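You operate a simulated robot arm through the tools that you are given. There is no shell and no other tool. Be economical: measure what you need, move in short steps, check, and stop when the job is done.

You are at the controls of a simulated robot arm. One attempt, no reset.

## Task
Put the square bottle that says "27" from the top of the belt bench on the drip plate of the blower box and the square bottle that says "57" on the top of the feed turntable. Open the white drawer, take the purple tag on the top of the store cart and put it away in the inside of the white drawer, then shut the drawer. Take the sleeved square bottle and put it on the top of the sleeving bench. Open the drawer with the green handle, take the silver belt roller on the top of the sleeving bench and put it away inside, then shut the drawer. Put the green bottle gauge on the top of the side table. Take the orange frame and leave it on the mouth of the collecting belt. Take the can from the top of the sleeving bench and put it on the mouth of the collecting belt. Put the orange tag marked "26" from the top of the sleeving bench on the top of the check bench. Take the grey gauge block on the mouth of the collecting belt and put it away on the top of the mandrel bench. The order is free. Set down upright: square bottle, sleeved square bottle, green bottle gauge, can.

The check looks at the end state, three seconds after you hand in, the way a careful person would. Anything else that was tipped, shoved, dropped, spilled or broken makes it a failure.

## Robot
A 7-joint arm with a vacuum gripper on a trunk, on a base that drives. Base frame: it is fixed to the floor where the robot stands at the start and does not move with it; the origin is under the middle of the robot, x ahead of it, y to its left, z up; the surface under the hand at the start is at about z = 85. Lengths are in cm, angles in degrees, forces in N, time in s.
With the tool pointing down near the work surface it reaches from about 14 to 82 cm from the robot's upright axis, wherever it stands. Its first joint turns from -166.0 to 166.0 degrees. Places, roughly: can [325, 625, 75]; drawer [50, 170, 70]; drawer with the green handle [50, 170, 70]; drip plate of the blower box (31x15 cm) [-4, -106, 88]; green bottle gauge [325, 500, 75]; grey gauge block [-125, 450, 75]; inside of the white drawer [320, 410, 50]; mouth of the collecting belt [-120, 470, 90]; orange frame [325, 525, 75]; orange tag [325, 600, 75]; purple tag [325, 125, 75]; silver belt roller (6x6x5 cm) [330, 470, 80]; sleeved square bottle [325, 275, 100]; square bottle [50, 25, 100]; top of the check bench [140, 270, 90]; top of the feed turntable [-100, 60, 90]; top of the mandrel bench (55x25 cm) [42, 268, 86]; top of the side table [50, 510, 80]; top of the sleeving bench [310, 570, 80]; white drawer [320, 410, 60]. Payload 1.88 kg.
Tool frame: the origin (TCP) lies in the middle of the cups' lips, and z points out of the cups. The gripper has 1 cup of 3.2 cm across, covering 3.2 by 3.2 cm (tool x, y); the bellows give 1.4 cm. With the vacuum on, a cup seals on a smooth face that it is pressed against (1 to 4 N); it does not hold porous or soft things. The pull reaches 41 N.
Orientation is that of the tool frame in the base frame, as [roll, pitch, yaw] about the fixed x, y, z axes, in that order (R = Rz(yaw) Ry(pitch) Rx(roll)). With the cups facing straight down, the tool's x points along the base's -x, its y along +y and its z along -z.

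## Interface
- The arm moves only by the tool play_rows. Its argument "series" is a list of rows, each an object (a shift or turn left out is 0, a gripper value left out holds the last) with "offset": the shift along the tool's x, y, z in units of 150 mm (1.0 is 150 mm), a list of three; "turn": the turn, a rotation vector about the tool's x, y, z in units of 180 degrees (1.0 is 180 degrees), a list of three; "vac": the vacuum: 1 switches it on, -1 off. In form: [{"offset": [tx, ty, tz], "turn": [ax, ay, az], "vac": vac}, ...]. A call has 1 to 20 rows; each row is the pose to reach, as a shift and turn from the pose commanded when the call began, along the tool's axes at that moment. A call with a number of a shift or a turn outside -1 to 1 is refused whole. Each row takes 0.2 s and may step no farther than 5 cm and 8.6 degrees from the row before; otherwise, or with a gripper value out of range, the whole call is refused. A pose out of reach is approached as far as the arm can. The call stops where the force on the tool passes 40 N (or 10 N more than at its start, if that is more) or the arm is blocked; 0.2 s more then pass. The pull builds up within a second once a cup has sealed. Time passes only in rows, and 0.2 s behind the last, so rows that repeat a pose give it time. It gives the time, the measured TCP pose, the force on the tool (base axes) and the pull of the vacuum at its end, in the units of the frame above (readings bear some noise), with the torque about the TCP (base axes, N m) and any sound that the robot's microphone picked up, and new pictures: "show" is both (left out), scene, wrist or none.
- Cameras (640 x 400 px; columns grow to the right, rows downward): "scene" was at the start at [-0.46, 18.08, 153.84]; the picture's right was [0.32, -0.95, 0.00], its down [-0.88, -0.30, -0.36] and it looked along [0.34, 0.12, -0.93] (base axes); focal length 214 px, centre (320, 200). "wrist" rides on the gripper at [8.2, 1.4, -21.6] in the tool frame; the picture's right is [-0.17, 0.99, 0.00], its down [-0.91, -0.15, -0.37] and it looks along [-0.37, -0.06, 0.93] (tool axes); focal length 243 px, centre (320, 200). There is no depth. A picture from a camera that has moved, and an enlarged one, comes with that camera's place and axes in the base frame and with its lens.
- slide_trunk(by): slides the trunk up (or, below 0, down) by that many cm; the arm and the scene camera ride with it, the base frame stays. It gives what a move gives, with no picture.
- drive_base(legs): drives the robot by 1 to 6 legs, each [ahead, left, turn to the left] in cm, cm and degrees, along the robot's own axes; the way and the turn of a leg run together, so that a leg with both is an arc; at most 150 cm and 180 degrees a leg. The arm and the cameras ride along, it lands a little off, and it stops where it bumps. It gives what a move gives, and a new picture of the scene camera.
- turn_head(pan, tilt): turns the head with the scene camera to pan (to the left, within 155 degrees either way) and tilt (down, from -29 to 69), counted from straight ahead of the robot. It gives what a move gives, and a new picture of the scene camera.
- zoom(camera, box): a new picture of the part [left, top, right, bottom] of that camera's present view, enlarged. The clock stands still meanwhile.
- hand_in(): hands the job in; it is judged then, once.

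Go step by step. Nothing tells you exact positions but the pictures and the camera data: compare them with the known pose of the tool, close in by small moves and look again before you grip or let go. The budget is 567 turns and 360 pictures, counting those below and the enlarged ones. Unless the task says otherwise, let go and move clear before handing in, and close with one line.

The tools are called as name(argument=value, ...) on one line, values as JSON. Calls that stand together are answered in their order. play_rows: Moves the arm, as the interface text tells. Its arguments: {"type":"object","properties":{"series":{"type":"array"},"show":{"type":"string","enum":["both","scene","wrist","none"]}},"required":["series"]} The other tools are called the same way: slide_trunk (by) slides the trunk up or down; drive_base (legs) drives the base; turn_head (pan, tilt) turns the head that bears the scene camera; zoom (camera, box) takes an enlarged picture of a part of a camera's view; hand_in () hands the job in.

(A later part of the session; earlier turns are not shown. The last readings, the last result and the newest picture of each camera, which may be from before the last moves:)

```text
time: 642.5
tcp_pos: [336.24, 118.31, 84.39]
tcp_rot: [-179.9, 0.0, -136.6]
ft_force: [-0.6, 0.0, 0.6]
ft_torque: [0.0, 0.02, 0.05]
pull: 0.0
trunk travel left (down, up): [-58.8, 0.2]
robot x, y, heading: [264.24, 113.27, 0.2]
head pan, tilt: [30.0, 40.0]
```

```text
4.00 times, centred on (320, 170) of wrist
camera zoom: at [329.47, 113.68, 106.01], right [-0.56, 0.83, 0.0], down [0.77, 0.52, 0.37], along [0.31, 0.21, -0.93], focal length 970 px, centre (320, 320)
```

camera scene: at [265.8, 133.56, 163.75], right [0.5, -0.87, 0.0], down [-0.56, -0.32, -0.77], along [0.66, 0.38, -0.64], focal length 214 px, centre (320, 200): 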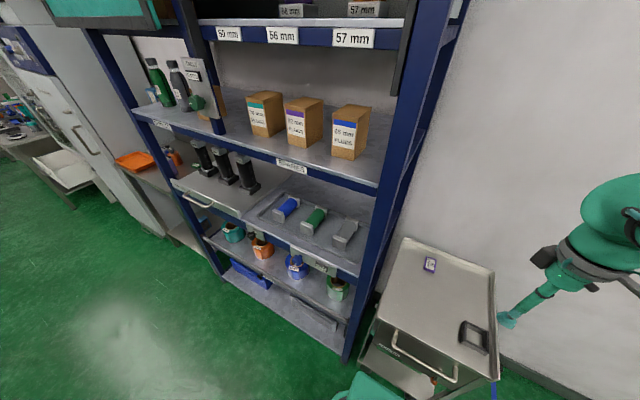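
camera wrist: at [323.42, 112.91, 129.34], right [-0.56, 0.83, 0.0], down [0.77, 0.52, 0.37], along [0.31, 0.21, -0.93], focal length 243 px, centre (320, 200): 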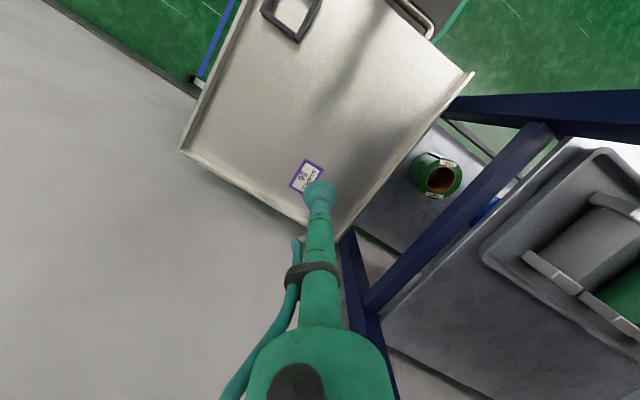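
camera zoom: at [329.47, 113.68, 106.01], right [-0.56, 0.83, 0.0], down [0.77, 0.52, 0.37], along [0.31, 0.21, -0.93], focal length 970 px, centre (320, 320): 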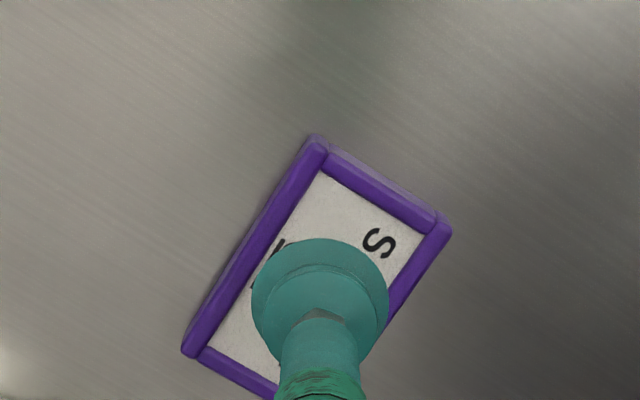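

play_rows(series=[{"offset": [0, 0, 0.02]}, {"offset": [0, 0, 0.04]}, {"offset": [0, 0, 0.055]}, {"offset": [0, 0, 0.055]}], show="none")

play_rows(series=[{"offset": [0, 0, 0.015]}, {"offset": [0, 0, 0.03]}, {"offset": [0, 0, 0.03]}], show="none")

```text
time: 643.5
tcp_pos: [336.33, 118.24, 83.61]
tcp_rot: [-180.0, 0.0, -136.6]
ft_force: [-0.8, 0.7, 0.7]
ft_torque: [-0.02, 0.0, -0.02]
pull: 0.0
trunk travel left (down, up): [-58.8, 0.2]
robot x, y, heading: [264.23, 113.05, 0.0]
head pan, tilt: [30.0, 40.0]
```

```text
time: 644.4
tcp_pos: [336.31, 118.27, 83.05]
tcp_rot: [180.0, 0.0, -136.6]
ft_force: [0.5, 0.0, -0.6]
ft_torque: [0.03, 0.05, 0.0]
pull: 0.0
trunk travel left (down, up): [-58.8, 0.2]
robot x, y, heading: [263.77, 113.09, -0.1]
head pan, tilt: [30.0, 40.0]
```

play_rows(series=[{"offset": [0, 0, 0.02]}, {"offset": [0, 0, 0.04]}, {"offset": [0, 0, 0.04]}], show="none")

zoom(camera="wrist", box=[240, 120, 400, 220])

```text
time: 645.1
tcp_pos: [336.35, 118.38, 82.59]
tcp_rot: [179.9, 0.0, -136.6]
ft_force: [0.1, -0.2, 0.4]
ft_torque: [-0.01, 0.0, 0.0]
pull: 0.1
trunk travel left (down, up): [-58.8, 0.2]
robot x, y, heading: [264.13, 113.15, 0.1]
head pan, tilt: [30.0, 40.0]
```

```text
4.00 times, centred on (320, 170) of wrist
camera zoom: at [329.5, 113.7, 104.15], right [-0.56, 0.83, 0.0], down [0.77, 0.52, 0.37], along [0.31, 0.21, -0.93], focal length 970 px, centre (320, 320)
```

zoom: 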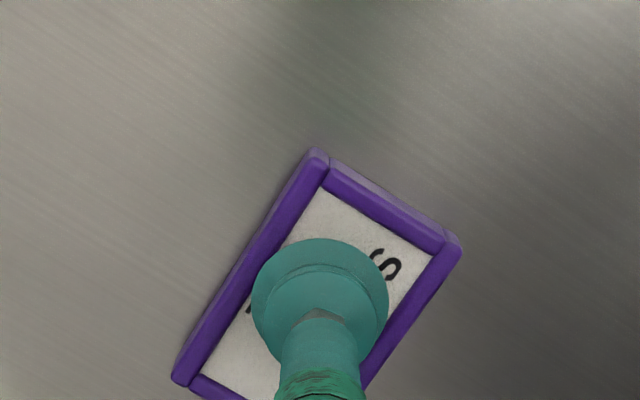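

The views agree best with the tag's top at z≈80.3 and centre (337.25, 118.85). Shift and continue down.

play_rows(series=[{"offset": [-0.0665, -0.017, 0]}, {"offset": [-0.0665, -0.017, 0.07]}, {"offset": [-0.0665, -0.017, 0.1]}, {"offset": [-0.0665, -0.017, 0.1]}], show="none")

play_rows(series=[{"offset": [0, 0, 0.02]}, {"offset": [0, 0, 0.04]}, {"offset": [0, 0, 0.04]}], show="none")

zoom(camera="wrist", box=[240, 120, 400, 220])

```text
time: 646.1
tcp_pos: [337.19, 118.94, 81.24]
tcp_rot: [-179.7, 0.4, -136.6]
ft_force: [-2.1, -1.1, 20.2]
ft_torque: [-0.01, 0.14, 0.04]
pull: 41.1
trunk travel left (down, up): [-58.8, 0.2]
robot x, y, heading: [264.16, 113.44, -0.1]
head pan, tilt: [30.0, 40.0]
```

```text
time: 647.0
tcp_pos: [337.33, 118.87, 80.71]
tcp_rot: [-179.9, 0.3, -136.5]
ft_force: [3.7, 1.1, 28.4]
ft_torque: [-0.05, 0.12, 0.02]
pull: 40.9
trunk travel left (down, up): [-58.8, 0.2]
robot x, y, heading: [264.38, 113.34, 0.1]
head pan, tilt: [30.0, 40.0]
```

```text
4.00 times, centred on (320, 170) of wrist
camera zoom: at [330.38, 114.21, 102.27], right [-0.56, 0.83, 0.0], down [0.77, 0.52, 0.38], along [0.32, 0.21, -0.93], focal length 970 px, centre (320, 320)
```

zoom: 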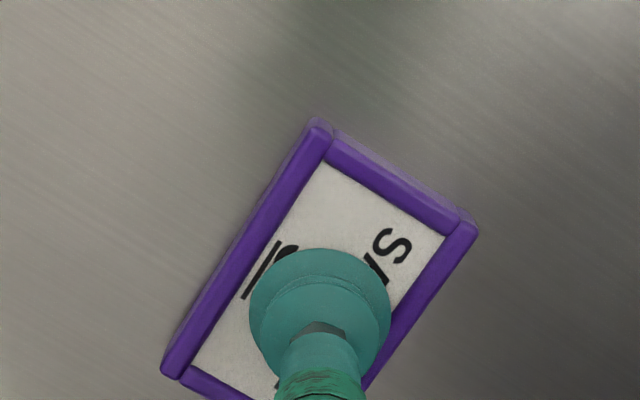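

Sealed. Lift, retract and drive back to the white drawer.

play_rows(series=[{"offset": [0, 0, -0.05]}, {"offset": [0, 0, -0.2]}, {"offset": [0, 0, -0.5]}, {"offset": [0, 0, -0.8]}, {"offset": [0, 0, -1]}], show="none")

play_rows(series=[{"offset": [0, 0, -0.3]}, {"offset": [0, 0, -0.6]}, {"offset": [0, 0, -0.9]}, {"offset": [0.227, 0.116, -1.0]}, {"offset": [0.454, 0.232, -1.0]}, {"offset": [0.68, 0.349, -1.0]}, {"offset": [0.9, 0.46, -1.0]}], show="none")

play_rows(series=[{"offset": [0.227, 0.116, 0]}, {"offset": [0.454, 0.232, 0]}, {"offset": [0.68, 0.349, 0]}, {"offset": [0.9, 0.46, 0]}, {"offset": [0.9, 0.7, 0]}, {"offset": [0.9, 0.9, 0]}], show="wrist")

drive_base(legs=[[-43, 0, 0], [0, 100, 0], [0, 100, 0], [0, 98, 0]])

turn_head(pan=0, tilt=55)

```text
time: 648.1
tcp_pos: [337.09, 118.72, 95.21]
tcp_rot: [179.9, -0.1, -136.6]
ft_force: [0.1, 1.1, -0.3]
ft_torque: [-0.03, 0.02, -0.01]
pull: 40.7
trunk travel left (down, up): [-58.8, 0.2]
robot x, y, heading: [264.36, 113.13, -0.1]
head pan, tilt: [30.0, 40.0]
```

```text
time: 649.8
tcp_pos: [322.64, 114.36, 110.38]
tcp_rot: [-180.0, 0.0, -136.6]
ft_force: [-0.5, 0.6, 0.1]
ft_torque: [0.03, 0.01, -0.01]
pull: 40.7
trunk travel left (down, up): [-58.8, 0.2]
robot x, y, heading: [264.19, 113.11, -0.2]
head pan, tilt: [30.0, 40.0]
```

```text
time: 651.1
tcp_pos: [303.56, 114.95, 110.37]
tcp_rot: [-180.0, 0.0, -136.6]
ft_force: [0.4, -0.4, 0.5]
ft_torque: [0.02, -0.02, 0.01]
pull: 40.7
trunk travel left (down, up): [-58.8, 0.2]
robot x, y, heading: [264.06, 112.94, 0.1]
head pan, tilt: [30.0, 40.0]
camera wrist: at [296.8, 110.4, 132.05], right [-0.56, 0.83, 0.0], down [0.77, 0.52, 0.37], along [0.31, 0.21, -0.93], focal length 243 px, centre (320, 200)
```

wrist: 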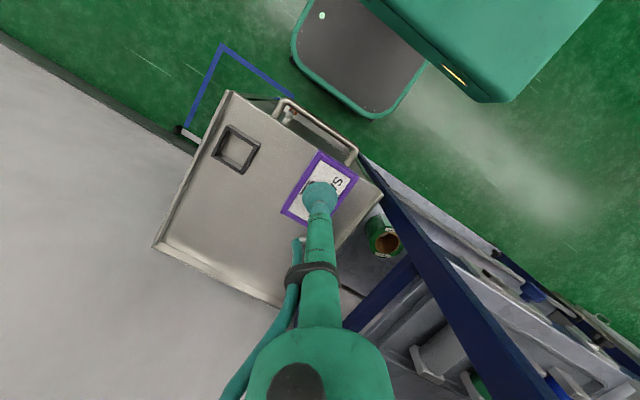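

```text
time: 668.1
tcp_pos: [256.91, 414.21, 110.33]
tcp_rot: [179.9, 0.0, -135.6]
ft_force: [-0.6, -0.1, 0.7]
ft_torque: [-0.01, 0.03, -0.01]
pull: 40.7
trunk travel left (down, up): [-58.8, 0.2]
robot x, y, heading: [217.26, 411.27, 1.2]
head pan, tilt: [30.0, 40.0]
camera scene: at [218.58, 432.06, 163.75], right [0.51, -0.86, 0.0], down [-0.55, -0.33, -0.77], along [0.66, 0.39, -0.64], focal length 214 px, centre (320, 200)
```

scene: 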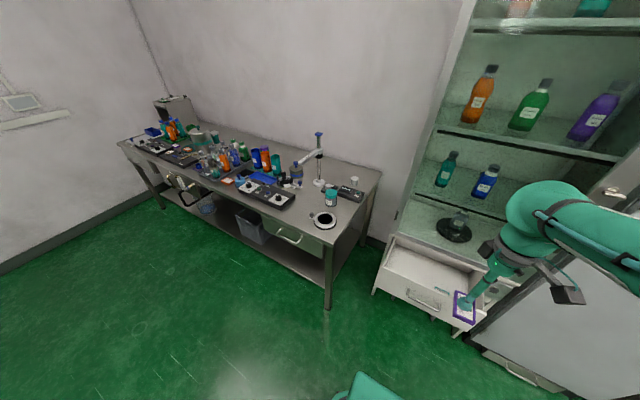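

```text
time: 669.0
tcp_pos: [256.75, 414.1, 110.28]
tcp_rot: [179.9, 0.0, -135.6]
ft_force: [-0.2, -0.5, 0.7]
ft_torque: [-0.01, 0.04, -0.03]
pull: 40.9
trunk travel left (down, up): [-58.8, 0.2]
robot x, y, heading: [217.45, 411.18, 0.8]
head pan, tilt: [0.0, 55.0]
camera scene: at [218.5, 427.81, 161.69], right [0.02, -1.0, 0.0], down [-0.82, -0.01, -0.57], along [0.57, 0.01, -0.82], focal length 214 px, centre (320, 200)
```

scene: 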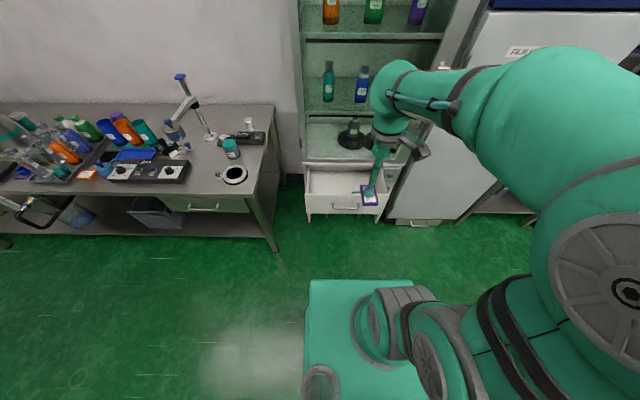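

Drive closer and position the tag over the open drawer.

drive_base(legs=[[12, 0, 0]])

play_rows(series=[{"offset": [-0.18, -0.1325, 0]}, {"offset": [-0.36, -0.265, 0]}, {"offset": [-0.54, -0.4, 0]}, {"offset": [-0.72, -0.53, 0]}], show="none")

play_rows(series=[{"offset": [-0.18, -0.1325, 0]}, {"offset": [-0.36, -0.265, 0]}, {"offset": [-0.54, -0.4, 0]}, {"offset": [-0.72, -0.53, 0]}, {"offset": [-0.72, -0.53, 0]}], show="both")

```text
time: 670.3
tcp_pos: [268.75, 414.26, 110.32]
tcp_rot: [179.9, 0.0, -135.7]
ft_force: [0.6, 0.4, -0.5]
ft_torque: [0.02, 0.02, 0.0]
pull: 40.6
trunk travel left (down, up): [-58.8, 0.2]
robot x, y, heading: [228.95, 411.51, 0.9]
head pan, tilt: [0.0, 55.0]
camera scene: at [230.52, 427.99, 161.68], right [0.02, -1.0, 0.0], down [-0.82, -0.01, -0.57], along [0.57, 0.01, -0.82], focal length 214 px, centre (320, 200)
```

scene: 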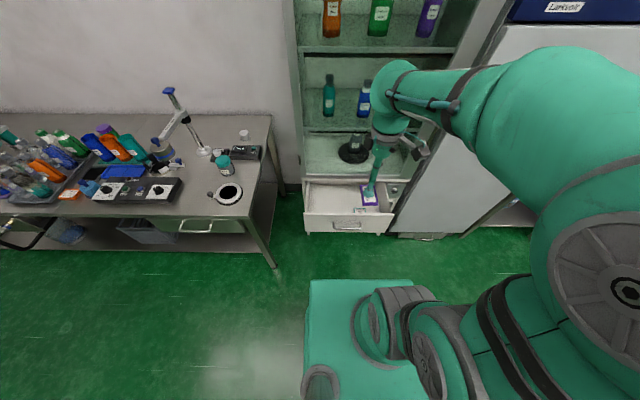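

```text
time: 671.3
tcp_pos: [282.0, 416.14, 110.41]
tcp_rot: [179.9, 0.0, -135.7]
ft_force: [0.2, 0.4, -0.7]
ft_torque: [0.0, 0.0, -0.06]
pull: 41.0
trunk travel left (down, up): [-58.8, 0.2]
robot x, y, heading: [229.17, 411.52, 0.8]
head pan, tilt: [0.0, 55.0]
```

```text
time: 672.5
tcp_pos: [295.46, 418.12, 110.39]
tcp_rot: [179.9, 0.1, -135.7]
ft_force: [0.7, -1.0, -1.2]
ft_torque: [0.0, 0.02, 0.01]
pull: 40.5
trunk travel left (down, up): [-58.8, 0.2]
robot x, y, heading: [229.41, 411.81, 0.7]
head pan, tilt: [0.0, 55.0]
camera scene: at [230.49, 428.0, 161.69], right [0.02, -1.0, 0.0], down [-0.82, -0.01, -0.57], along [0.57, 0.01, -0.82], focal length 214 px, centre (320, 200)
camera wrist: at [288.6, 413.29, 132.04], right [-0.57, 0.82, 0.0], down [0.76, 0.53, 0.37], along [0.31, 0.21, -0.93], focal length 243 px, centre (320, 200)
```

scene: 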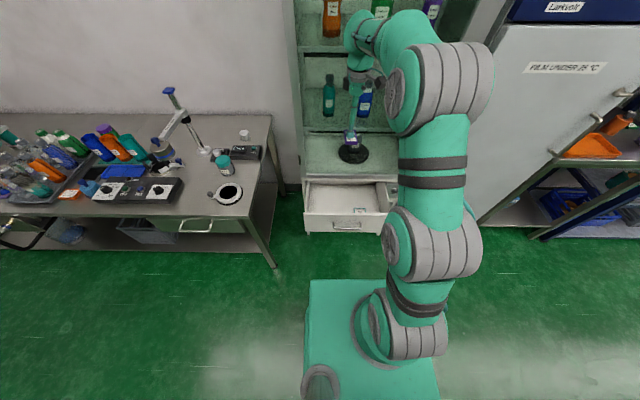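
wrist: 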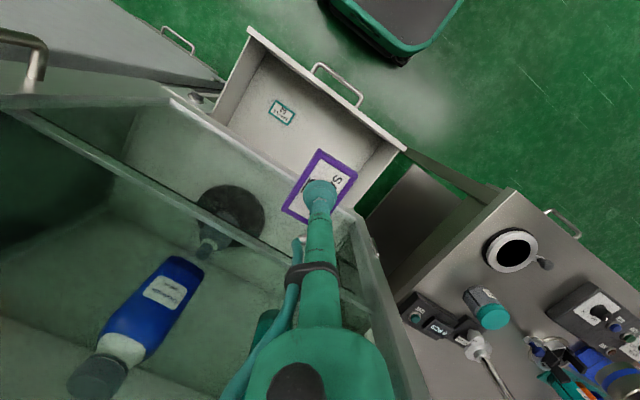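

A teal tag already lies at about (298, 405); my spot (295.5, 418) is clear of it. Lower with the trunk, then with the arm.

slide_trunk(by=-38)

play_rows(series=[{"offset": [0, 0, 0.25]}, {"offset": [0, 0, 0.4]}, {"offset": [0, 0, 0.4]}], show="wrist")

```text
time: 676.1
tcp_pos: [295.25, 418.06, 72.35]
tcp_rot: [179.9, -0.1, -135.7]
ft_force: [-0.3, -0.2, -0.2]
ft_torque: [0.03, -0.02, -0.01]
pull: 40.6
trunk travel left (down, up): [-20.8, 38.2]
robot x, y, heading: [229.49, 411.91, 0.9]
head pan, tilt: [0.0, 55.0]
```

```text
time: 676.9
tcp_pos: [295.26, 418.0, 66.33]
tcp_rot: [180.0, 0.0, -135.7]
ft_force: [0.2, 0.3, 0.3]
ft_torque: [0.0, -0.02, 0.01]
pull: 41.0
trunk travel left (down, up): [-20.8, 38.2]
robot x, y, heading: [229.26, 411.79, 0.8]
head pan, tilt: [0.0, 55.0]
camera wrist: at [288.53, 413.24, 88.03], right [-0.57, 0.82, 0.0], down [0.76, 0.53, 0.37], along [0.31, 0.21, -0.93], focal length 243 px, centre (320, 200)
```

wrist: 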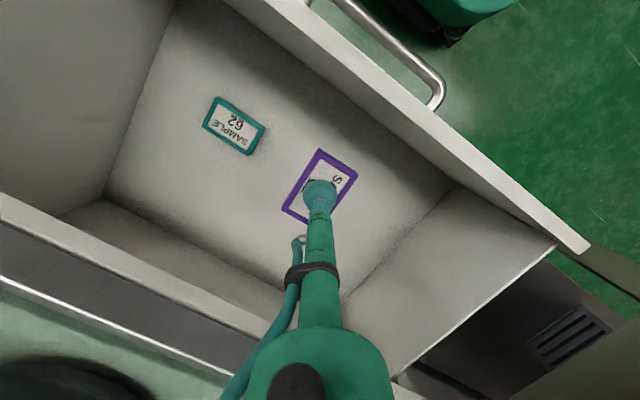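

Well inside the drawer and clear of the teal tag. Down in steps.

play_rows(series=[{"offset": [0, 0, 0.2]}, {"offset": [0, 0, 0.4]}, {"offset": [0, 0, 0.45]}, {"offset": [0, 0, 0.45]}], show="none")

zoom(camera="wrist", box=[200, 60, 440, 210])

```text
time: 677.9
tcp_pos: [295.2, 417.97, 59.54]
tcp_rot: [180.0, 0.0, -135.6]
ft_force: [0.9, 0.2, -0.8]
ft_torque: [0.0, 0.01, -0.01]
pull: 40.1
trunk travel left (down, up): [-20.8, 38.2]
robot x, y, heading: [229.27, 411.96, 0.9]
head pan, tilt: [0.0, 55.0]
```

```text
2.67 times, centred on (320, 135) of wrist
camera zoom: at [288.52, 413.26, 81.28], right [-0.57, 0.82, 0.0], down [0.76, 0.53, 0.37], along [0.31, 0.21, -0.93], focal length 647 px, centre (320, 373)
```

zoom: 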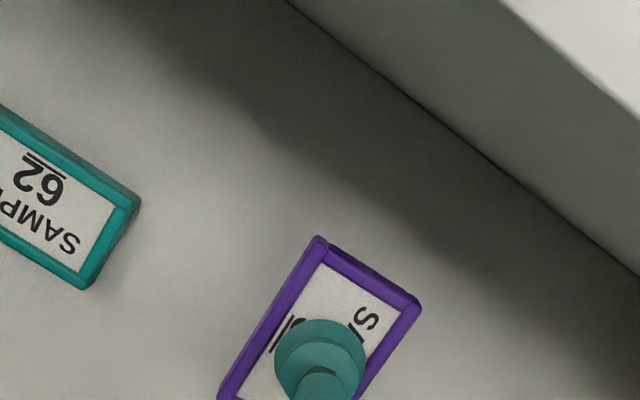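

play_rows(series=[{"offset": [0, 0, 0.06]}, {"offset": [0, 0, 0.12]}, {"offset": [0, 0, 0.12]}], show="none")

play_rows(series=[{"offset": [0, 0, 0.03]}, {"offset": [0, 0, 0.05]}, {"offset": [0, 0, 0.05]}], show="none")

```text
time: 678.7
tcp_pos: [295.34, 417.94, 57.79]
tcp_rot: [-179.9, 0.0, -135.6]
ft_force: [-0.3, 1.0, 0.1]
ft_torque: [0.01, 0.01, 0.02]
pull: 40.4
trunk travel left (down, up): [-20.8, 38.2]
robot x, y, heading: [229.24, 412.01, 1.0]
head pan, tilt: [0.0, 55.0]
```

```text
time: 679.5
tcp_pos: [295.3, 418.1, 57.13]
tcp_rot: [179.9, 0.0, -135.7]
ft_force: [-0.2, -0.2, -0.8]
ft_torque: [-0.01, -0.02, -0.01]
pull: 40.9
trunk travel left (down, up): [-20.8, 38.2]
robot x, y, heading: [229.28, 411.54, 0.8]
head pan, tilt: [0.0, 55.0]
```

play_rows(series=[{"offset": [0, 0, 0.02]}, {"offset": [0, 0, 0.04]}, {"offset": [0, 0, 0.04]}], show="none")

play_rows(series=[{"offset": [0, 0, 0.02]}, {"offset": [0, 0, 0.04]}, {"offset": [0, 0, 0.04]}], show="none")

zoom(camera="wrist", box=[200, 90, 440, 240])

```text
time: 680.3
tcp_pos: [295.24, 418.12, 56.42]
tcp_rot: [-180.0, 0.0, -135.8]
ft_force: [0.3, 0.3, -0.7]
ft_torque: [0.04, -0.01, 0.02]
pull: 40.8
trunk travel left (down, up): [-20.8, 38.2]
robot x, y, heading: [229.29, 411.63, 0.8]
head pan, tilt: [0.0, 55.0]
```

```text
time: 681.1
tcp_pos: [295.3, 418.03, 55.85]
tcp_rot: [180.0, 0.0, -135.7]
ft_force: [0.7, -0.2, -0.9]
ft_torque: [0.0, -0.02, 0.0]
pull: 40.7
trunk travel left (down, up): [-20.8, 38.2]
robot x, y, heading: [229.32, 411.74, 0.7]
head pan, tilt: [0.0, 55.0]
```

```text
2.67 times, centred on (320, 165) of wrist
camera zoom: at [288.57, 413.29, 77.52], right [-0.57, 0.82, 0.0], down [0.76, 0.53, 0.37], along [0.31, 0.21, -0.93], focal length 647 px, centre (320, 293)
```

zoom: 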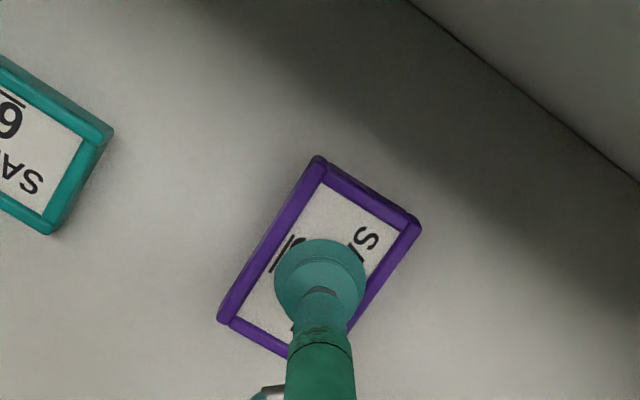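

play_rows(series=[{"offset": [0, 0, 0.02]}, {"offset": [0, 0, 0.04]}, {"offset": [0, 0, 0.04]}], show="none")

play_rows(series=[{"offset": [0, 0, 0.02]}, {"offset": [0, 0, 0.04]}, {"offset": [0, 0, 0.04]}], show="none")

```text
time: 681.9
tcp_pos: [295.3, 418.03, 55.32]
tcp_rot: [-179.9, 0.0, -135.8]
ft_force: [-0.6, -0.3, 0.1]
ft_torque: [0.04, 0.04, 0.02]
pull: 40.4
trunk travel left (down, up): [-20.8, 38.2]
robot x, y, heading: [229.61, 411.89, 1.0]
head pan, tilt: [0.0, 55.0]
```

```text
time: 682.7
tcp_pos: [295.41, 418.09, 54.88]
tcp_rot: [-179.9, 0.2, -135.7]
ft_force: [1.5, -1.1, 15.5]
ft_torque: [-0.04, 0.06, -0.01]
pull: 40.8
trunk travel left (down, up): [-20.8, 38.2]
robot x, y, heading: [229.35, 411.61, 0.7]
head pan, tilt: [0.0, 55.0]
```

Touchdown. Release and go straight up.

play_rows(series=[{"offset": [0, 0, -0.015], "vac": -1}, {"offset": [0, 0, -0.015]}, {"offset": [0, 0, -0.015]}, {"offset": [0, 0, -0.015]}, {"offset": [0, 0, -0.015]}, {"offset": [0, 0, -0.06]}, {"offset": [0, 0, -0.2]}, {"offset": [0, 0, -0.5]}, {"offset": [0, 0, -0.8]}, {"offset": [0, 0, -1]}], show="wrist")

slide_trunk(by=38)

```text
time: 684.9
tcp_pos: [295.21, 417.97, 69.69]
tcp_rot: [179.9, 0.0, -135.6]
ft_force: [-0.4, -0.1, 0.5]
ft_torque: [0.01, 0.03, 0.02]
pull: 0.1
trunk travel left (down, up): [-20.8, 38.2]
robot x, y, heading: [229.23, 411.56, 0.8]
head pan, tilt: [0.0, 55.0]
camera wrist: at [288.55, 413.27, 91.38], right [-0.57, 0.82, 0.0], down [0.76, 0.53, 0.37], along [0.31, 0.21, -0.93], focal length 243 px, centre (320, 200)
```

wrist: 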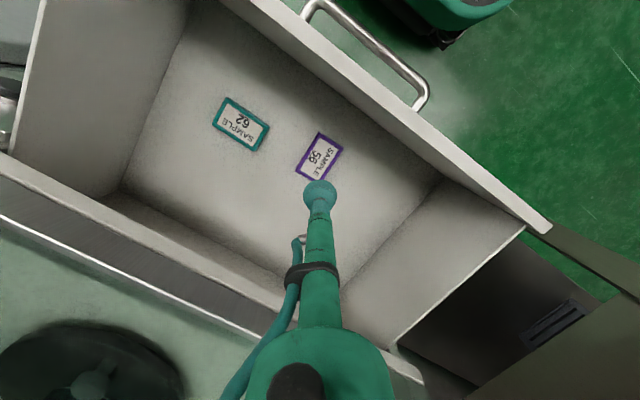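

```text
time: 688.6
tcp_pos: [295.24, 417.94, 107.73]
tcp_rot: [179.9, 0.0, -135.6]
ft_force: [0.4, -0.2, -0.4]
ft_torque: [-0.02, 0.03, -0.02]
pull: 0.0
trunk travel left (down, up): [-58.8, 0.2]
robot x, y, heading: [229.27, 411.45, 0.8]
head pan, tilt: [0.0, 55.0]
```

The purple tag lies in the drawer. To close it I'll back off, tilt the tool forward, lower it, and push the front beside the handle.

drive_base(legs=[[-24, 0, 0]])

play_rows(series=[{"offset": [-0.18, 0.18, 0]}, {"offset": [-0.36, 0.36, 0]}, {"offset": [-0.54, 0.54, 0]}, {"offset": [-0.56, 0.56, 0]}], show="none")

play_rows(series=[{"turn": [0.03, -0.031, 0]}, {"turn": [0.06, -0.062, 0]}, {"turn": [0.09, -0.093, 0]}, {"turn": [0.12, -0.123, 0]}, {"turn": [0.15, -0.154, 0]}, {"turn": [0.175, -0.179, 0]}, {"turn": [0.175, -0.179, 0]}], show="both")

```text
time: 690.4
tcp_pos: [271.33, 417.77, 107.6]
tcp_rot: [180.0, 0.0, -135.6]
ft_force: [0.4, -0.2, 0.0]
ft_torque: [-0.02, -0.01, 0.02]
pull: 0.0
trunk travel left (down, up): [-58.8, 0.2]
robot x, y, heading: [205.28, 410.71, 0.8]
head pan, tilt: [0.0, 55.0]
camera scene: at [206.39, 427.61, 161.69], right [0.02, -1.0, 0.0], down [-0.82, -0.01, -0.57], along [0.57, 0.01, -0.82], focal length 214 px, centre (320, 200)
```

scene: 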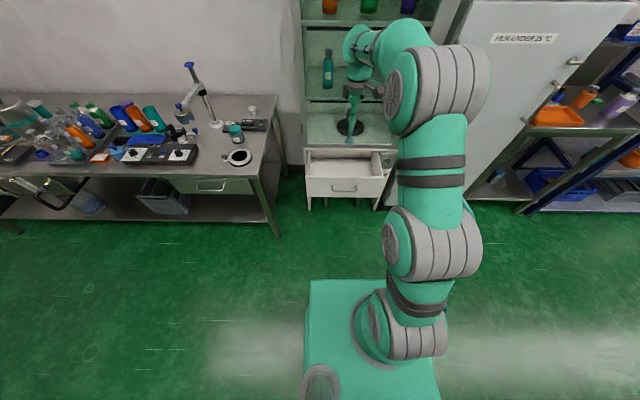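

```text
time: 691.4
tcp_pos: [271.37, 424.39, 107.66]
tcp_rot: [-179.9, -0.1, -135.6]
ft_force: [0.5, -0.4, 0.1]
ft_torque: [-0.03, -0.01, 0.03]
pull: 0.2
out of reach, approached as far as the arm can: row 2, 3, 4
trunk travel left (down, up): [-58.8, 0.2]
robot x, y, heading: [205.47, 411.54, 0.8]
head pan, tilt: [0.0, 55.0]
```

```text
time: 693.2
tcp_pos: [271.26, 418.32, 101.23]
tcp_rot: [-159.6, 26.0, -129.0]
ft_force: [-0.6, 0.4, 0.6]
ft_torque: [0.02, 0.05, -0.02]
pull: 0.1
out of reach, approached as far as the arm can: row 2, 3, 4, 5, 6, 7
trunk travel left (down, up): [-58.8, 0.2]
robot x, y, heading: [205.07, 411.44, 1.1]
head pan, tilt: [0.0, 55.0]
stopped in row 7: the arm was blocked; the commanded pose is now the measured one
camera scene: at [206.47, 427.62, 161.51], right [0.02, -1.0, 0.0], down [-0.82, -0.01, -0.57], along [0.57, 0.01, -0.82], focal length 214 px, centre (320, 200)
camera wrist: at [254.35, 411.35, 115.43], right [-0.53, 0.81, -0.24], down [0.42, 0.49, 0.76], along [0.74, 0.31, -0.6], focal length 243 px, centre (320, 200)
```

scene: 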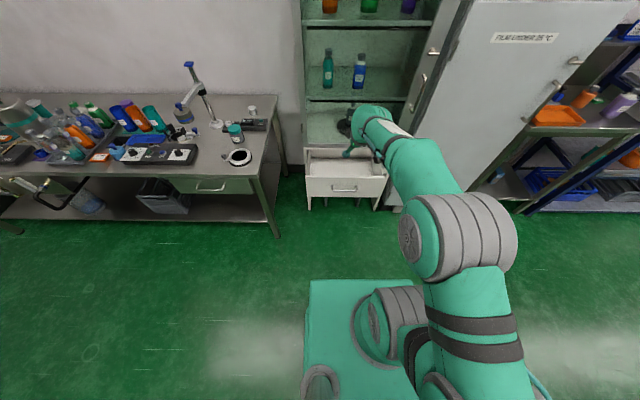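
wrist: 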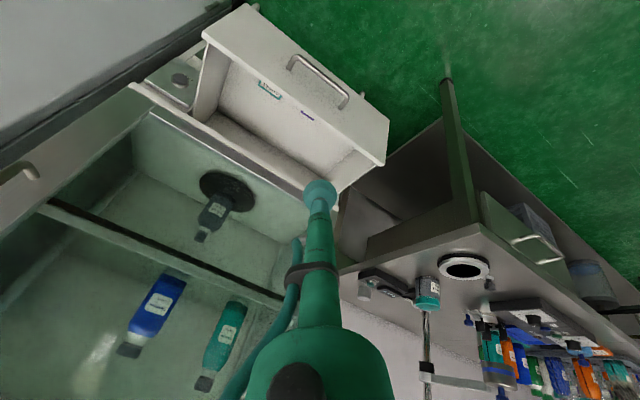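

The tool leads at about 32°, enough to push. I'll shift the base left, lower the trunk, and push by driving ahead.

drive_base(legs=[[0, 11.5, 0]])

slide_trunk(by=-39)

zoom(camera="wrist", box=[0, 0, 640, 400])

```text
time: 694.4
tcp_pos: [270.99, 429.57, 101.43]
tcp_rot: [-159.7, 26.0, -129.0]
ft_force: [-0.5, 0.9, 0.0]
ft_torque: [0.01, 0.0, 0.03]
pull: 0.0
trunk travel left (down, up): [-58.8, 0.2]
robot x, y, heading: [204.55, 422.6, 0.7]
head pan, tilt: [0.0, 55.0]
camera scene: at [206.2, 439.1, 161.71], right [0.02, -1.0, 0.0], down [-0.82, -0.01, -0.57], along [0.57, 0.01, -0.82], focal length 214 px, centre (320, 200)
```

scene: 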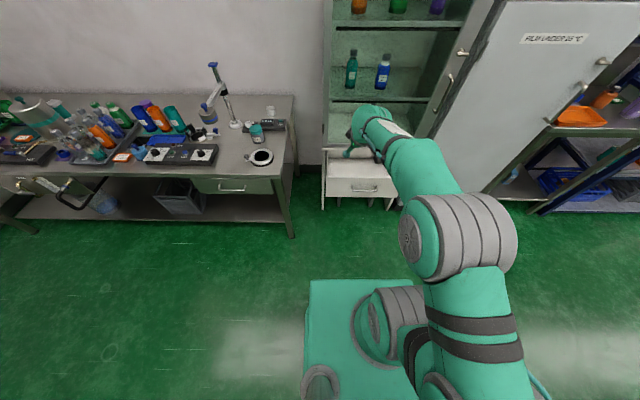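

```text
time: 698.1
tcp_pos: [271.26, 429.5, 61.37]
tcp_rot: [-160.3, 25.4, -129.3]
ft_force: [-0.2, 0.2, -0.2]
ft_torque: [0.02, -0.03, 0.01]
pull: 0.1
trunk travel left (down, up): [-19.8, 39.2]
robot x, y, heading: [204.79, 422.66, 1.1]
head pan, tilt: [0.0, 55.0]
```

```text
1.00 times, centred on (320, 200) of wrist (not enlarged: the box is as wide or as high as the picture)
camera zoom: at [254.58, 422.76, 75.91], right [-0.53, 0.81, -0.23], down [0.43, 0.49, 0.76], along [0.73, 0.31, -0.61], focal length 243 px, centre (320, 200)
```

zoom: 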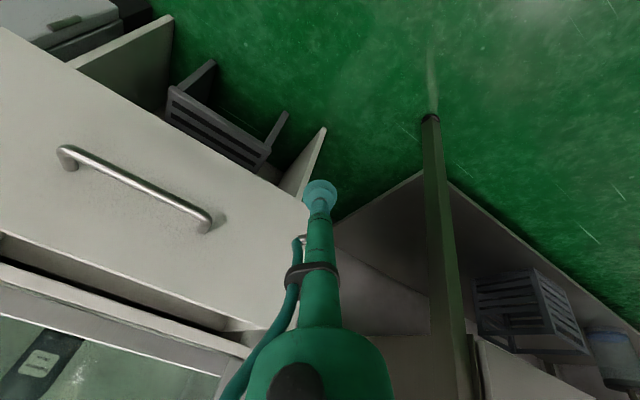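

drive_base(legs=[[14, 0, 0], [10, 0, 0]])

drive_base(legs=[[8, 0, 0]])

```text
time: 700.2
tcp_pos: [295.32, 429.99, 61.5]
tcp_rot: [-160.2, 25.5, -129.3]
ft_force: [1.0, -0.2, 0.3]
ft_torque: [0.02, 0.0, 0.0]
pull: 0.1
trunk travel left (down, up): [-19.8, 39.2]
robot x, y, heading: [229.28, 423.12, 1.0]
head pan, tilt: [0.0, 55.0]
camera scene: at [231.07, 439.48, 122.65], right [0.02, -1.0, 0.0], down [-0.82, -0.01, -0.57], along [0.57, 0.01, -0.82], focal length 214 px, centre (320, 200)
```

scene: 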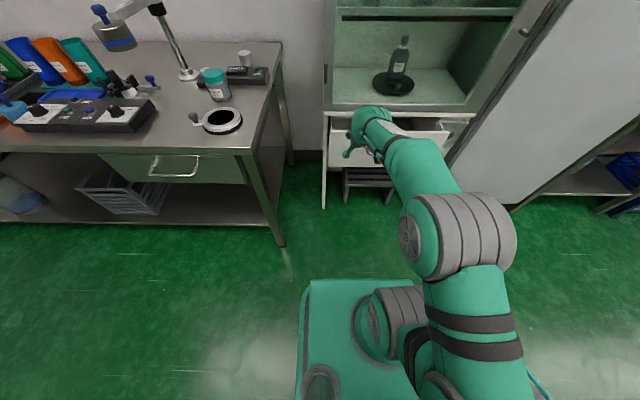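

```text
time: 701.3
tcp_pos: [303.14, 430.15, 61.38]
tcp_rot: [-160.2, 25.4, -129.4]
ft_force: [0.6, -0.1, 0.0]
ft_torque: [-0.01, 0.01, 0.01]
pull: 0.1
trunk travel left (down, up): [-19.8, 39.2]
robot x, y, heading: [236.73, 423.19, 0.9]
head pan, tilt: [0.0, 55.0]
camera scene: at [238.91, 439.62, 122.66], right [0.02, -1.0, 0.0], down [-0.82, -0.01, -0.57], along [0.57, 0.01, -0.82], focal length 214 px, centre (320, 200)
```

scene: 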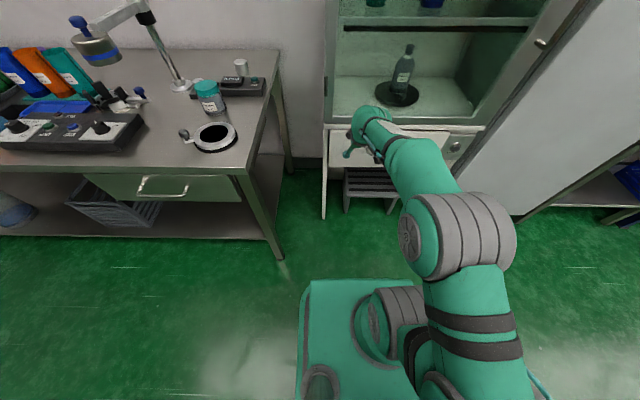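

zoom(camera="wrist", box=[0, 0, 640, 400])

```text
1.00 times, centred on (320, 200) of wrist (not enlarged: the box is as wide or as high as the picture)
camera zoom: at [286.48, 423.29, 75.95], right [-0.53, 0.81, -0.23], down [0.43, 0.49, 0.76], along [0.73, 0.31, -0.61], focal length 243 px, centre (320, 200)
```

zoom: 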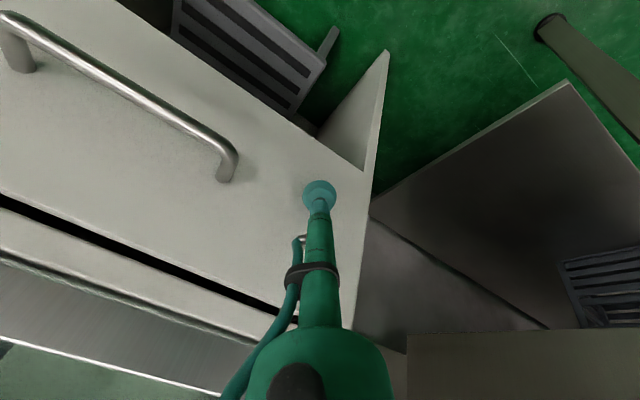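

play_rows(series=[{"offset": [-0.038, -0.042, 0.035]}, {"offset": [-0.076, -0.084, 0.07]}, {"offset": [-0.114, -0.126, 0.104]}, {"offset": [-0.114, -0.126, 0.104]}], show="none")

play_rows(series=[{"offset": [-0.038, -0.042, 0.035]}, {"offset": [-0.076, -0.084, 0.07]}, {"offset": [-0.076, -0.084, 0.07]}], show="wrist")

```text
time: 702.3
tcp_pos: [305.65, 430.21, 61.96]
tcp_rot: [-160.0, 25.8, -129.1]
ft_force: [-9.1, -0.3, -2.3]
ft_torque: [0.0, -0.1, -0.02]
pull: 0.0
trunk travel left (down, up): [-19.8, 39.2]
robot x, y, heading: [237.03, 423.29, 0.8]
head pan, tilt: [0.0, 55.0]
```

```text
time: 702.7
tcp_pos: [305.99, 430.18, 61.35]
tcp_rot: [-160.6, 24.8, -129.3]
ft_force: [-11.6, -1.0, 3.5]
ft_torque: [0.04, -0.19, -0.04]
pull: 0.2
trunk travel left (down, up): [-19.8, 39.2]
robot x, y, heading: [236.71, 423.16, 0.9]
head pan, tilt: [0.0, 55.0]
stopped in row 2: the force on the tool passed its limit at 50 N (the readings are from after the stop); the commanded pose is now the measured one
camera wrist: at [289.45, 423.28, 75.95], right [-0.54, 0.81, -0.23], down [0.43, 0.5, 0.75], along [0.72, 0.31, -0.62], focal length 243 px, centre (320, 200)
```

wrist: 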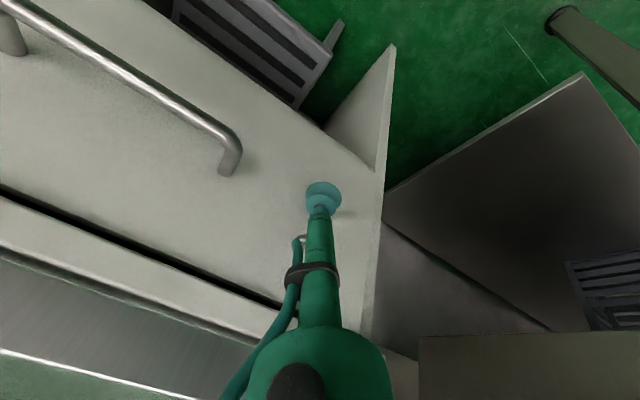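

The drawer hit its stop at the original position — shut. Back away, raise the trunk and straighten the tool.

drive_base(legs=[[-30, 0, 0]])

slide_trunk(by=39)

zoom(camera="scene", box=[280, 110, 440, 210])

play_rows(series=[{"turn": [-0.02, 0.02, 0]}, {"turn": [-0.04, 0.04, 0]}, {"turn": [-0.06, 0.06, 0]}, {"turn": [-0.08, 0.08, 0]}, {"turn": [-0.1, 0.1, 0]}, {"turn": [-0.12, 0.12, 0]}, {"turn": [-0.125, 0.125, 0]}], show="none")

```text
time: 704.8
tcp_pos: [275.61, 429.68, 61.25]
tcp_rot: [-160.5, 25.0, -129.2]
ft_force: [-0.2, -0.7, 0.3]
ft_torque: [0.04, 0.0, -0.01]
pull: 0.0
trunk travel left (down, up): [-19.8, 39.2]
robot x, y, heading: [206.61, 423.05, 0.8]
head pan, tilt: [0.0, 55.0]
camera scene: at [207.69, 439.1, 122.68], right [0.02, -1.0, 0.0], down [-0.82, -0.01, -0.57], along [0.57, 0.01, -0.82], focal length 214 px, centre (320, 200)
```

scene: 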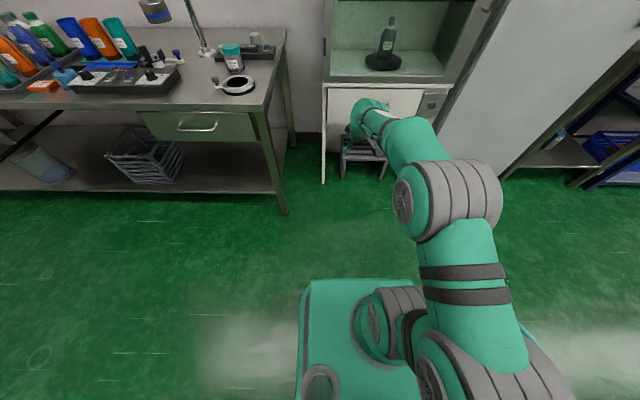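

```text
time: 708.5
tcp_pos: [275.71, 429.64, 100.28]
tcp_rot: [-160.4, 24.9, -129.3]
ft_force: [-0.4, 0.3, -0.6]
ft_torque: [0.0, -0.02, 0.05]
pull: 0.0
trunk travel left (down, up): [-58.8, 0.2]
robot x, y, heading: [206.68, 422.56, 0.8]
head pan, tilt: [0.0, 55.0]
```

```text
4.00 times, centred on (360, 160) of scene
camera zoom: at [207.69, 439.1, 161.68], right [0.02, -1.0, 0.0], down [-0.82, -0.01, -0.57], along [0.57, 0.01, -0.82], focal length 858 px, centre (160, 360)
```

zoom: 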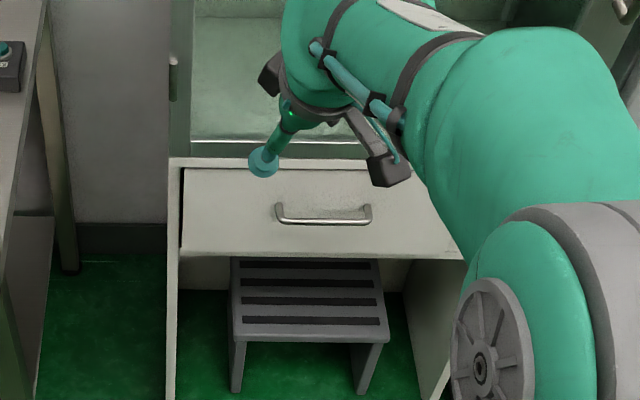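

```text
time: 710.1
tcp_pos: [275.77, 429.45, 100.27]
tcp_rot: [176.0, 2.8, -132.4]
ft_force: [0.3, 0.1, 1.0]
ft_torque: [0.05, 0.01, 0.01]
pull: 0.1
trunk travel left (down, up): [-58.8, 0.2]
robot x, y, heading: [206.59, 422.88, 1.0]
head pan, tilt: [0.0, 55.0]
```

The white drawer is flush. Straighten, retract, and go to the sleeved bottle.

play_rows(series=[{"offset": [0.2, 0.12, -0.2], "turn": [0.0223, 0.0154, 0]}, {"offset": [0.4, 0.27, -0.4], "turn": [0.0223, 0.0154, 0]}, {"offset": [0.6, 0.42, -0.6], "turn": [0.0223, 0.0154, 0]}, {"offset": [0.8, 0.55, -0.75], "turn": [0.0223, 0.0154, 0]}, {"offset": [1.0, 0.7, -0.8], "turn": [0.0223, 0.0154, 0]}], show="none")

play_rows(series=[{"offset": [0.2, 0.15, 0]}, {"offset": [0.4, 0.3, 0]}, {"offset": [0.65, 0.45, 0]}], show="none")

drive_base(legs=[[18, 0, -1], [0, -78, 0], [0, -72, 0]])

turn_head(pan=10, tilt=40)

```text
time: 711.3
tcp_pos: [257.83, 424.54, 112.34]
tcp_rot: [179.9, 0.1, -132.2]
ft_force: [-0.2, -0.4, -0.8]
ft_torque: [0.0, 0.0, 0.0]
pull: 0.1
trunk travel left (down, up): [-58.8, 0.2]
robot x, y, heading: [206.35, 422.72, 1.2]
head pan, tilt: [0.0, 55.0]
```

```text
time: 712.1
tcp_pos: [246.44, 421.81, 112.32]
tcp_rot: [179.8, 0.1, -132.2]
ft_force: [0.1, -0.2, -0.8]
ft_torque: [-0.01, 0.04, -0.01]
pull: 0.0
trunk travel left (down, up): [-58.8, 0.2]
robot x, y, heading: [206.73, 422.85, 0.9]
head pan, tilt: [0.0, 55.0]
```

```text
time: 721.0
tcp_pos: [264.42, 270.93, 112.41]
tcp_rot: [179.9, 0.1, -133.1]
ft_force: [-0.5, 1.2, -0.6]
ft_torque: [-0.03, 0.0, -0.01]
pull: 0.0
trunk travel left (down, up): [-58.8, 0.2]
robot x, y, heading: [224.4, 272.59, 0.1]
head pan, tilt: [0.0, 55.0]
camera scene: at [225.89, 288.81, 161.69], right [0.0, -1.0, 0.0], down [-0.82, 0.0, -0.57], along [0.57, 0.0, -0.82], focal length 214 px, centre (320, 200)
```

scene: 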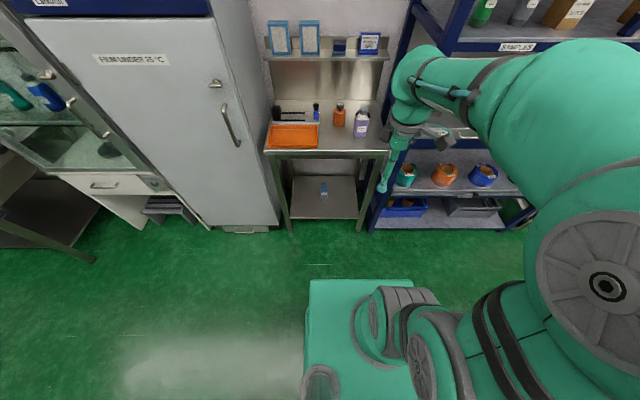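

```text
time: 721.7
tcp_pos: [264.45, 270.86, 112.34]
tcp_rot: [180.0, 0.1, -133.2]
ft_force: [0.4, 0.2, -0.5]
ft_torque: [-0.03, 0.02, 0.0]
pull: 0.0
trunk travel left (down, up): [-58.8, 0.2]
robot x, y, heading: [224.6, 272.48, -0.2]
head pan, tilt: [10.0, 40.0]
camera scene: at [227.05, 290.29, 163.75], right [0.17, -0.98, 0.0], down [-0.63, -0.11, -0.77], along [0.75, 0.13, -0.64], focal length 214 px, centre (320, 200)
```

scene: 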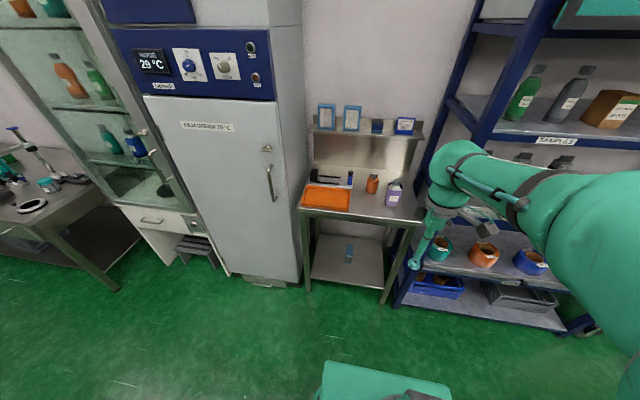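

zoom(camera="scene", box=[290, 95, 440, 225])

zoom(camera="wrist", box=[0, 0, 640, 400])

```text
3.08 times, centred on (365, 160) of scene
camera zoom: at [227.05, 290.29, 163.75], right [0.17, -0.98, 0.0], down [-0.63, -0.11, -0.77], along [0.75, 0.13, -0.64], focal length 660 px, centre (182, 323)
```

zoom: 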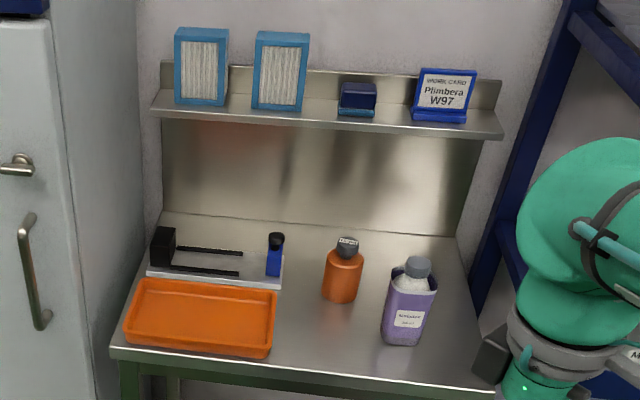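

```text
1.00 times, centred on (320, 200) of wrist (not enlarged: the box is as wide or as high as the picture)
camera zoom: at [257.86, 265.86, 133.96], right [-0.6, 0.8, 0.0], down [0.74, 0.56, 0.38], along [0.3, 0.23, -0.93], focal length 243 px, centre (320, 200)
```

zoom: 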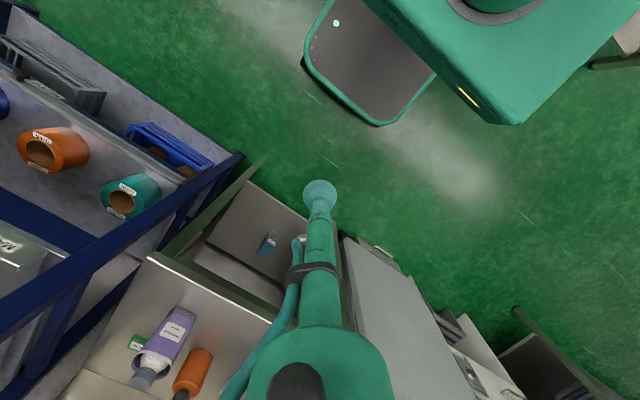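

The sleeved bottle's grey cap is at about (317.2, 268.5, 103.7). I'll drive closer and approach.

drive_base(legs=[[24, 1, 0]])

play_rows(series=[{"offset": [0, 0, -0.1], "turn": [0, 0, 0.04]}, {"offset": [0, 0, -0.25], "turn": [0, 0, 0.07]}, {"offset": [-0.1, -0.1, -0.35], "turn": [0, 0, 0.07]}, {"offset": [-0.3, -0.25, -0.35], "turn": [0, 0, 0.07]}, {"offset": [-0.5, -0.4, -0.35], "turn": [0, 0, 0.07]}, {"offset": [-0.5, -0.4, -0.35], "turn": [0, 0, 0.07]}], show="wrist")

```text
time: 723.5
tcp_pos: [288.26, 272.07, 112.28]
tcp_rot: [179.8, 0.0, -133.2]
ft_force: [-0.5, -0.1, 0.1]
ft_torque: [0.01, 0.06, -0.01]
pull: 0.1
trunk travel left (down, up): [-58.8, 0.2]
robot x, y, heading: [248.15, 273.68, 0.0]
head pan, tilt: [10.0, 40.0]
camera scene: at [250.96, 291.31, 163.75], right [0.17, -0.98, 0.0], down [-0.63, -0.11, -0.77], along [0.75, 0.13, -0.64], focal length 214 px, centre (320, 200)
```

scene: 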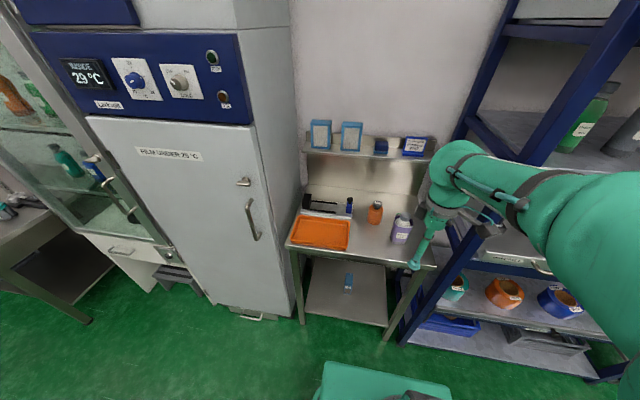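

```text
time: 724.9
tcp_pos: [297.77, 273.18, 117.56]
tcp_rot: [179.9, 0.1, -145.9]
ft_force: [-0.4, 0.5, -0.4]
ft_torque: [0.0, 0.03, 0.0]
pull: 0.0
trunk travel left (down, up): [-58.8, 0.2]
robot x, y, heading: [248.26, 273.31, -0.1]
head pan, tilt: [10.0, 40.0]
camera wrist: at [290.35, 269.76, 139.2], right [-0.42, 0.91, 0.0], down [0.84, 0.39, 0.38], along [0.34, 0.16, -0.93], focal length 243 px, centre (320, 200)
```

wrist: 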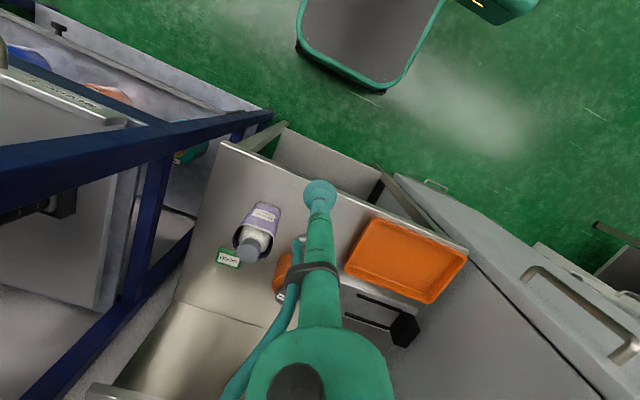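

play_rows(series=[{"offset": [-0.177, -0.197, 0]}, {"offset": [-0.354, -0.394, 0]}, {"offset": [-0.53, -0.59, 0]}, {"offset": [-0.71, -0.79, 0]}, {"offset": [-0.886, -0.986, 0]}, {"offset": [-0.886, -0.986, 0.3]}, {"offset": [-0.886, -0.986, 0.6]}, {"offset": [-0.886, -0.986, 0.6]}], show="wrist")

zoom(camera="wrist", box=[240, 120, 400, 220])

```text
time: 726.7
tcp_pos: [317.03, 268.41, 108.43]
tcp_rot: [180.0, 0.1, -145.8]
ft_force: [0.6, -0.1, -0.6]
ft_torque: [0.01, -0.03, 0.0]
pull: 0.0
out of reach, approached as far as the arm can: row 5
trunk travel left (down, up): [-58.8, 0.2]
robot x, y, heading: [248.22, 273.46, -0.2]
head pan, tilt: [10.0, 40.0]
camera wrist: at [309.61, 264.9, 130.17], right [-0.42, 0.91, 0.0], down [0.84, 0.39, 0.38], along [0.34, 0.16, -0.93], focal length 243 px, centre (320, 200)
```

wrist: 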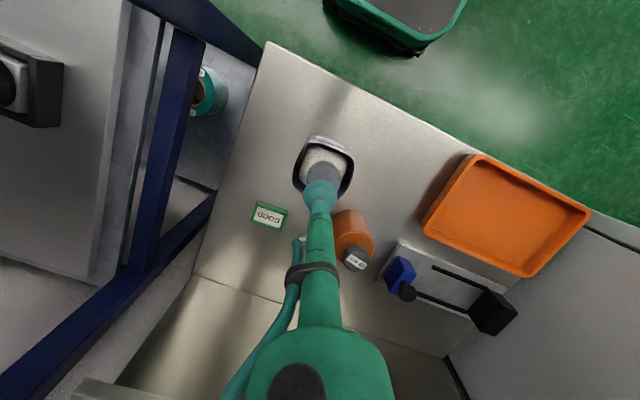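

```text
4.00 times, centred on (320, 170) of wrist
camera zoom: at [309.61, 264.9, 130.17], right [-0.42, 0.91, 0.0], down [0.84, 0.39, 0.38], along [0.34, 0.16, -0.93], focal length 970 px, centre (320, 320)
```

zoom: 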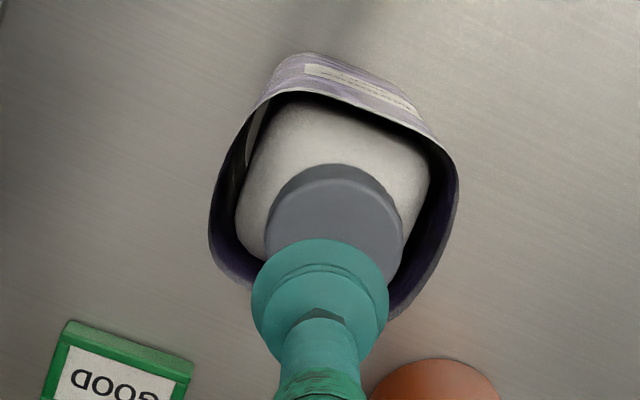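

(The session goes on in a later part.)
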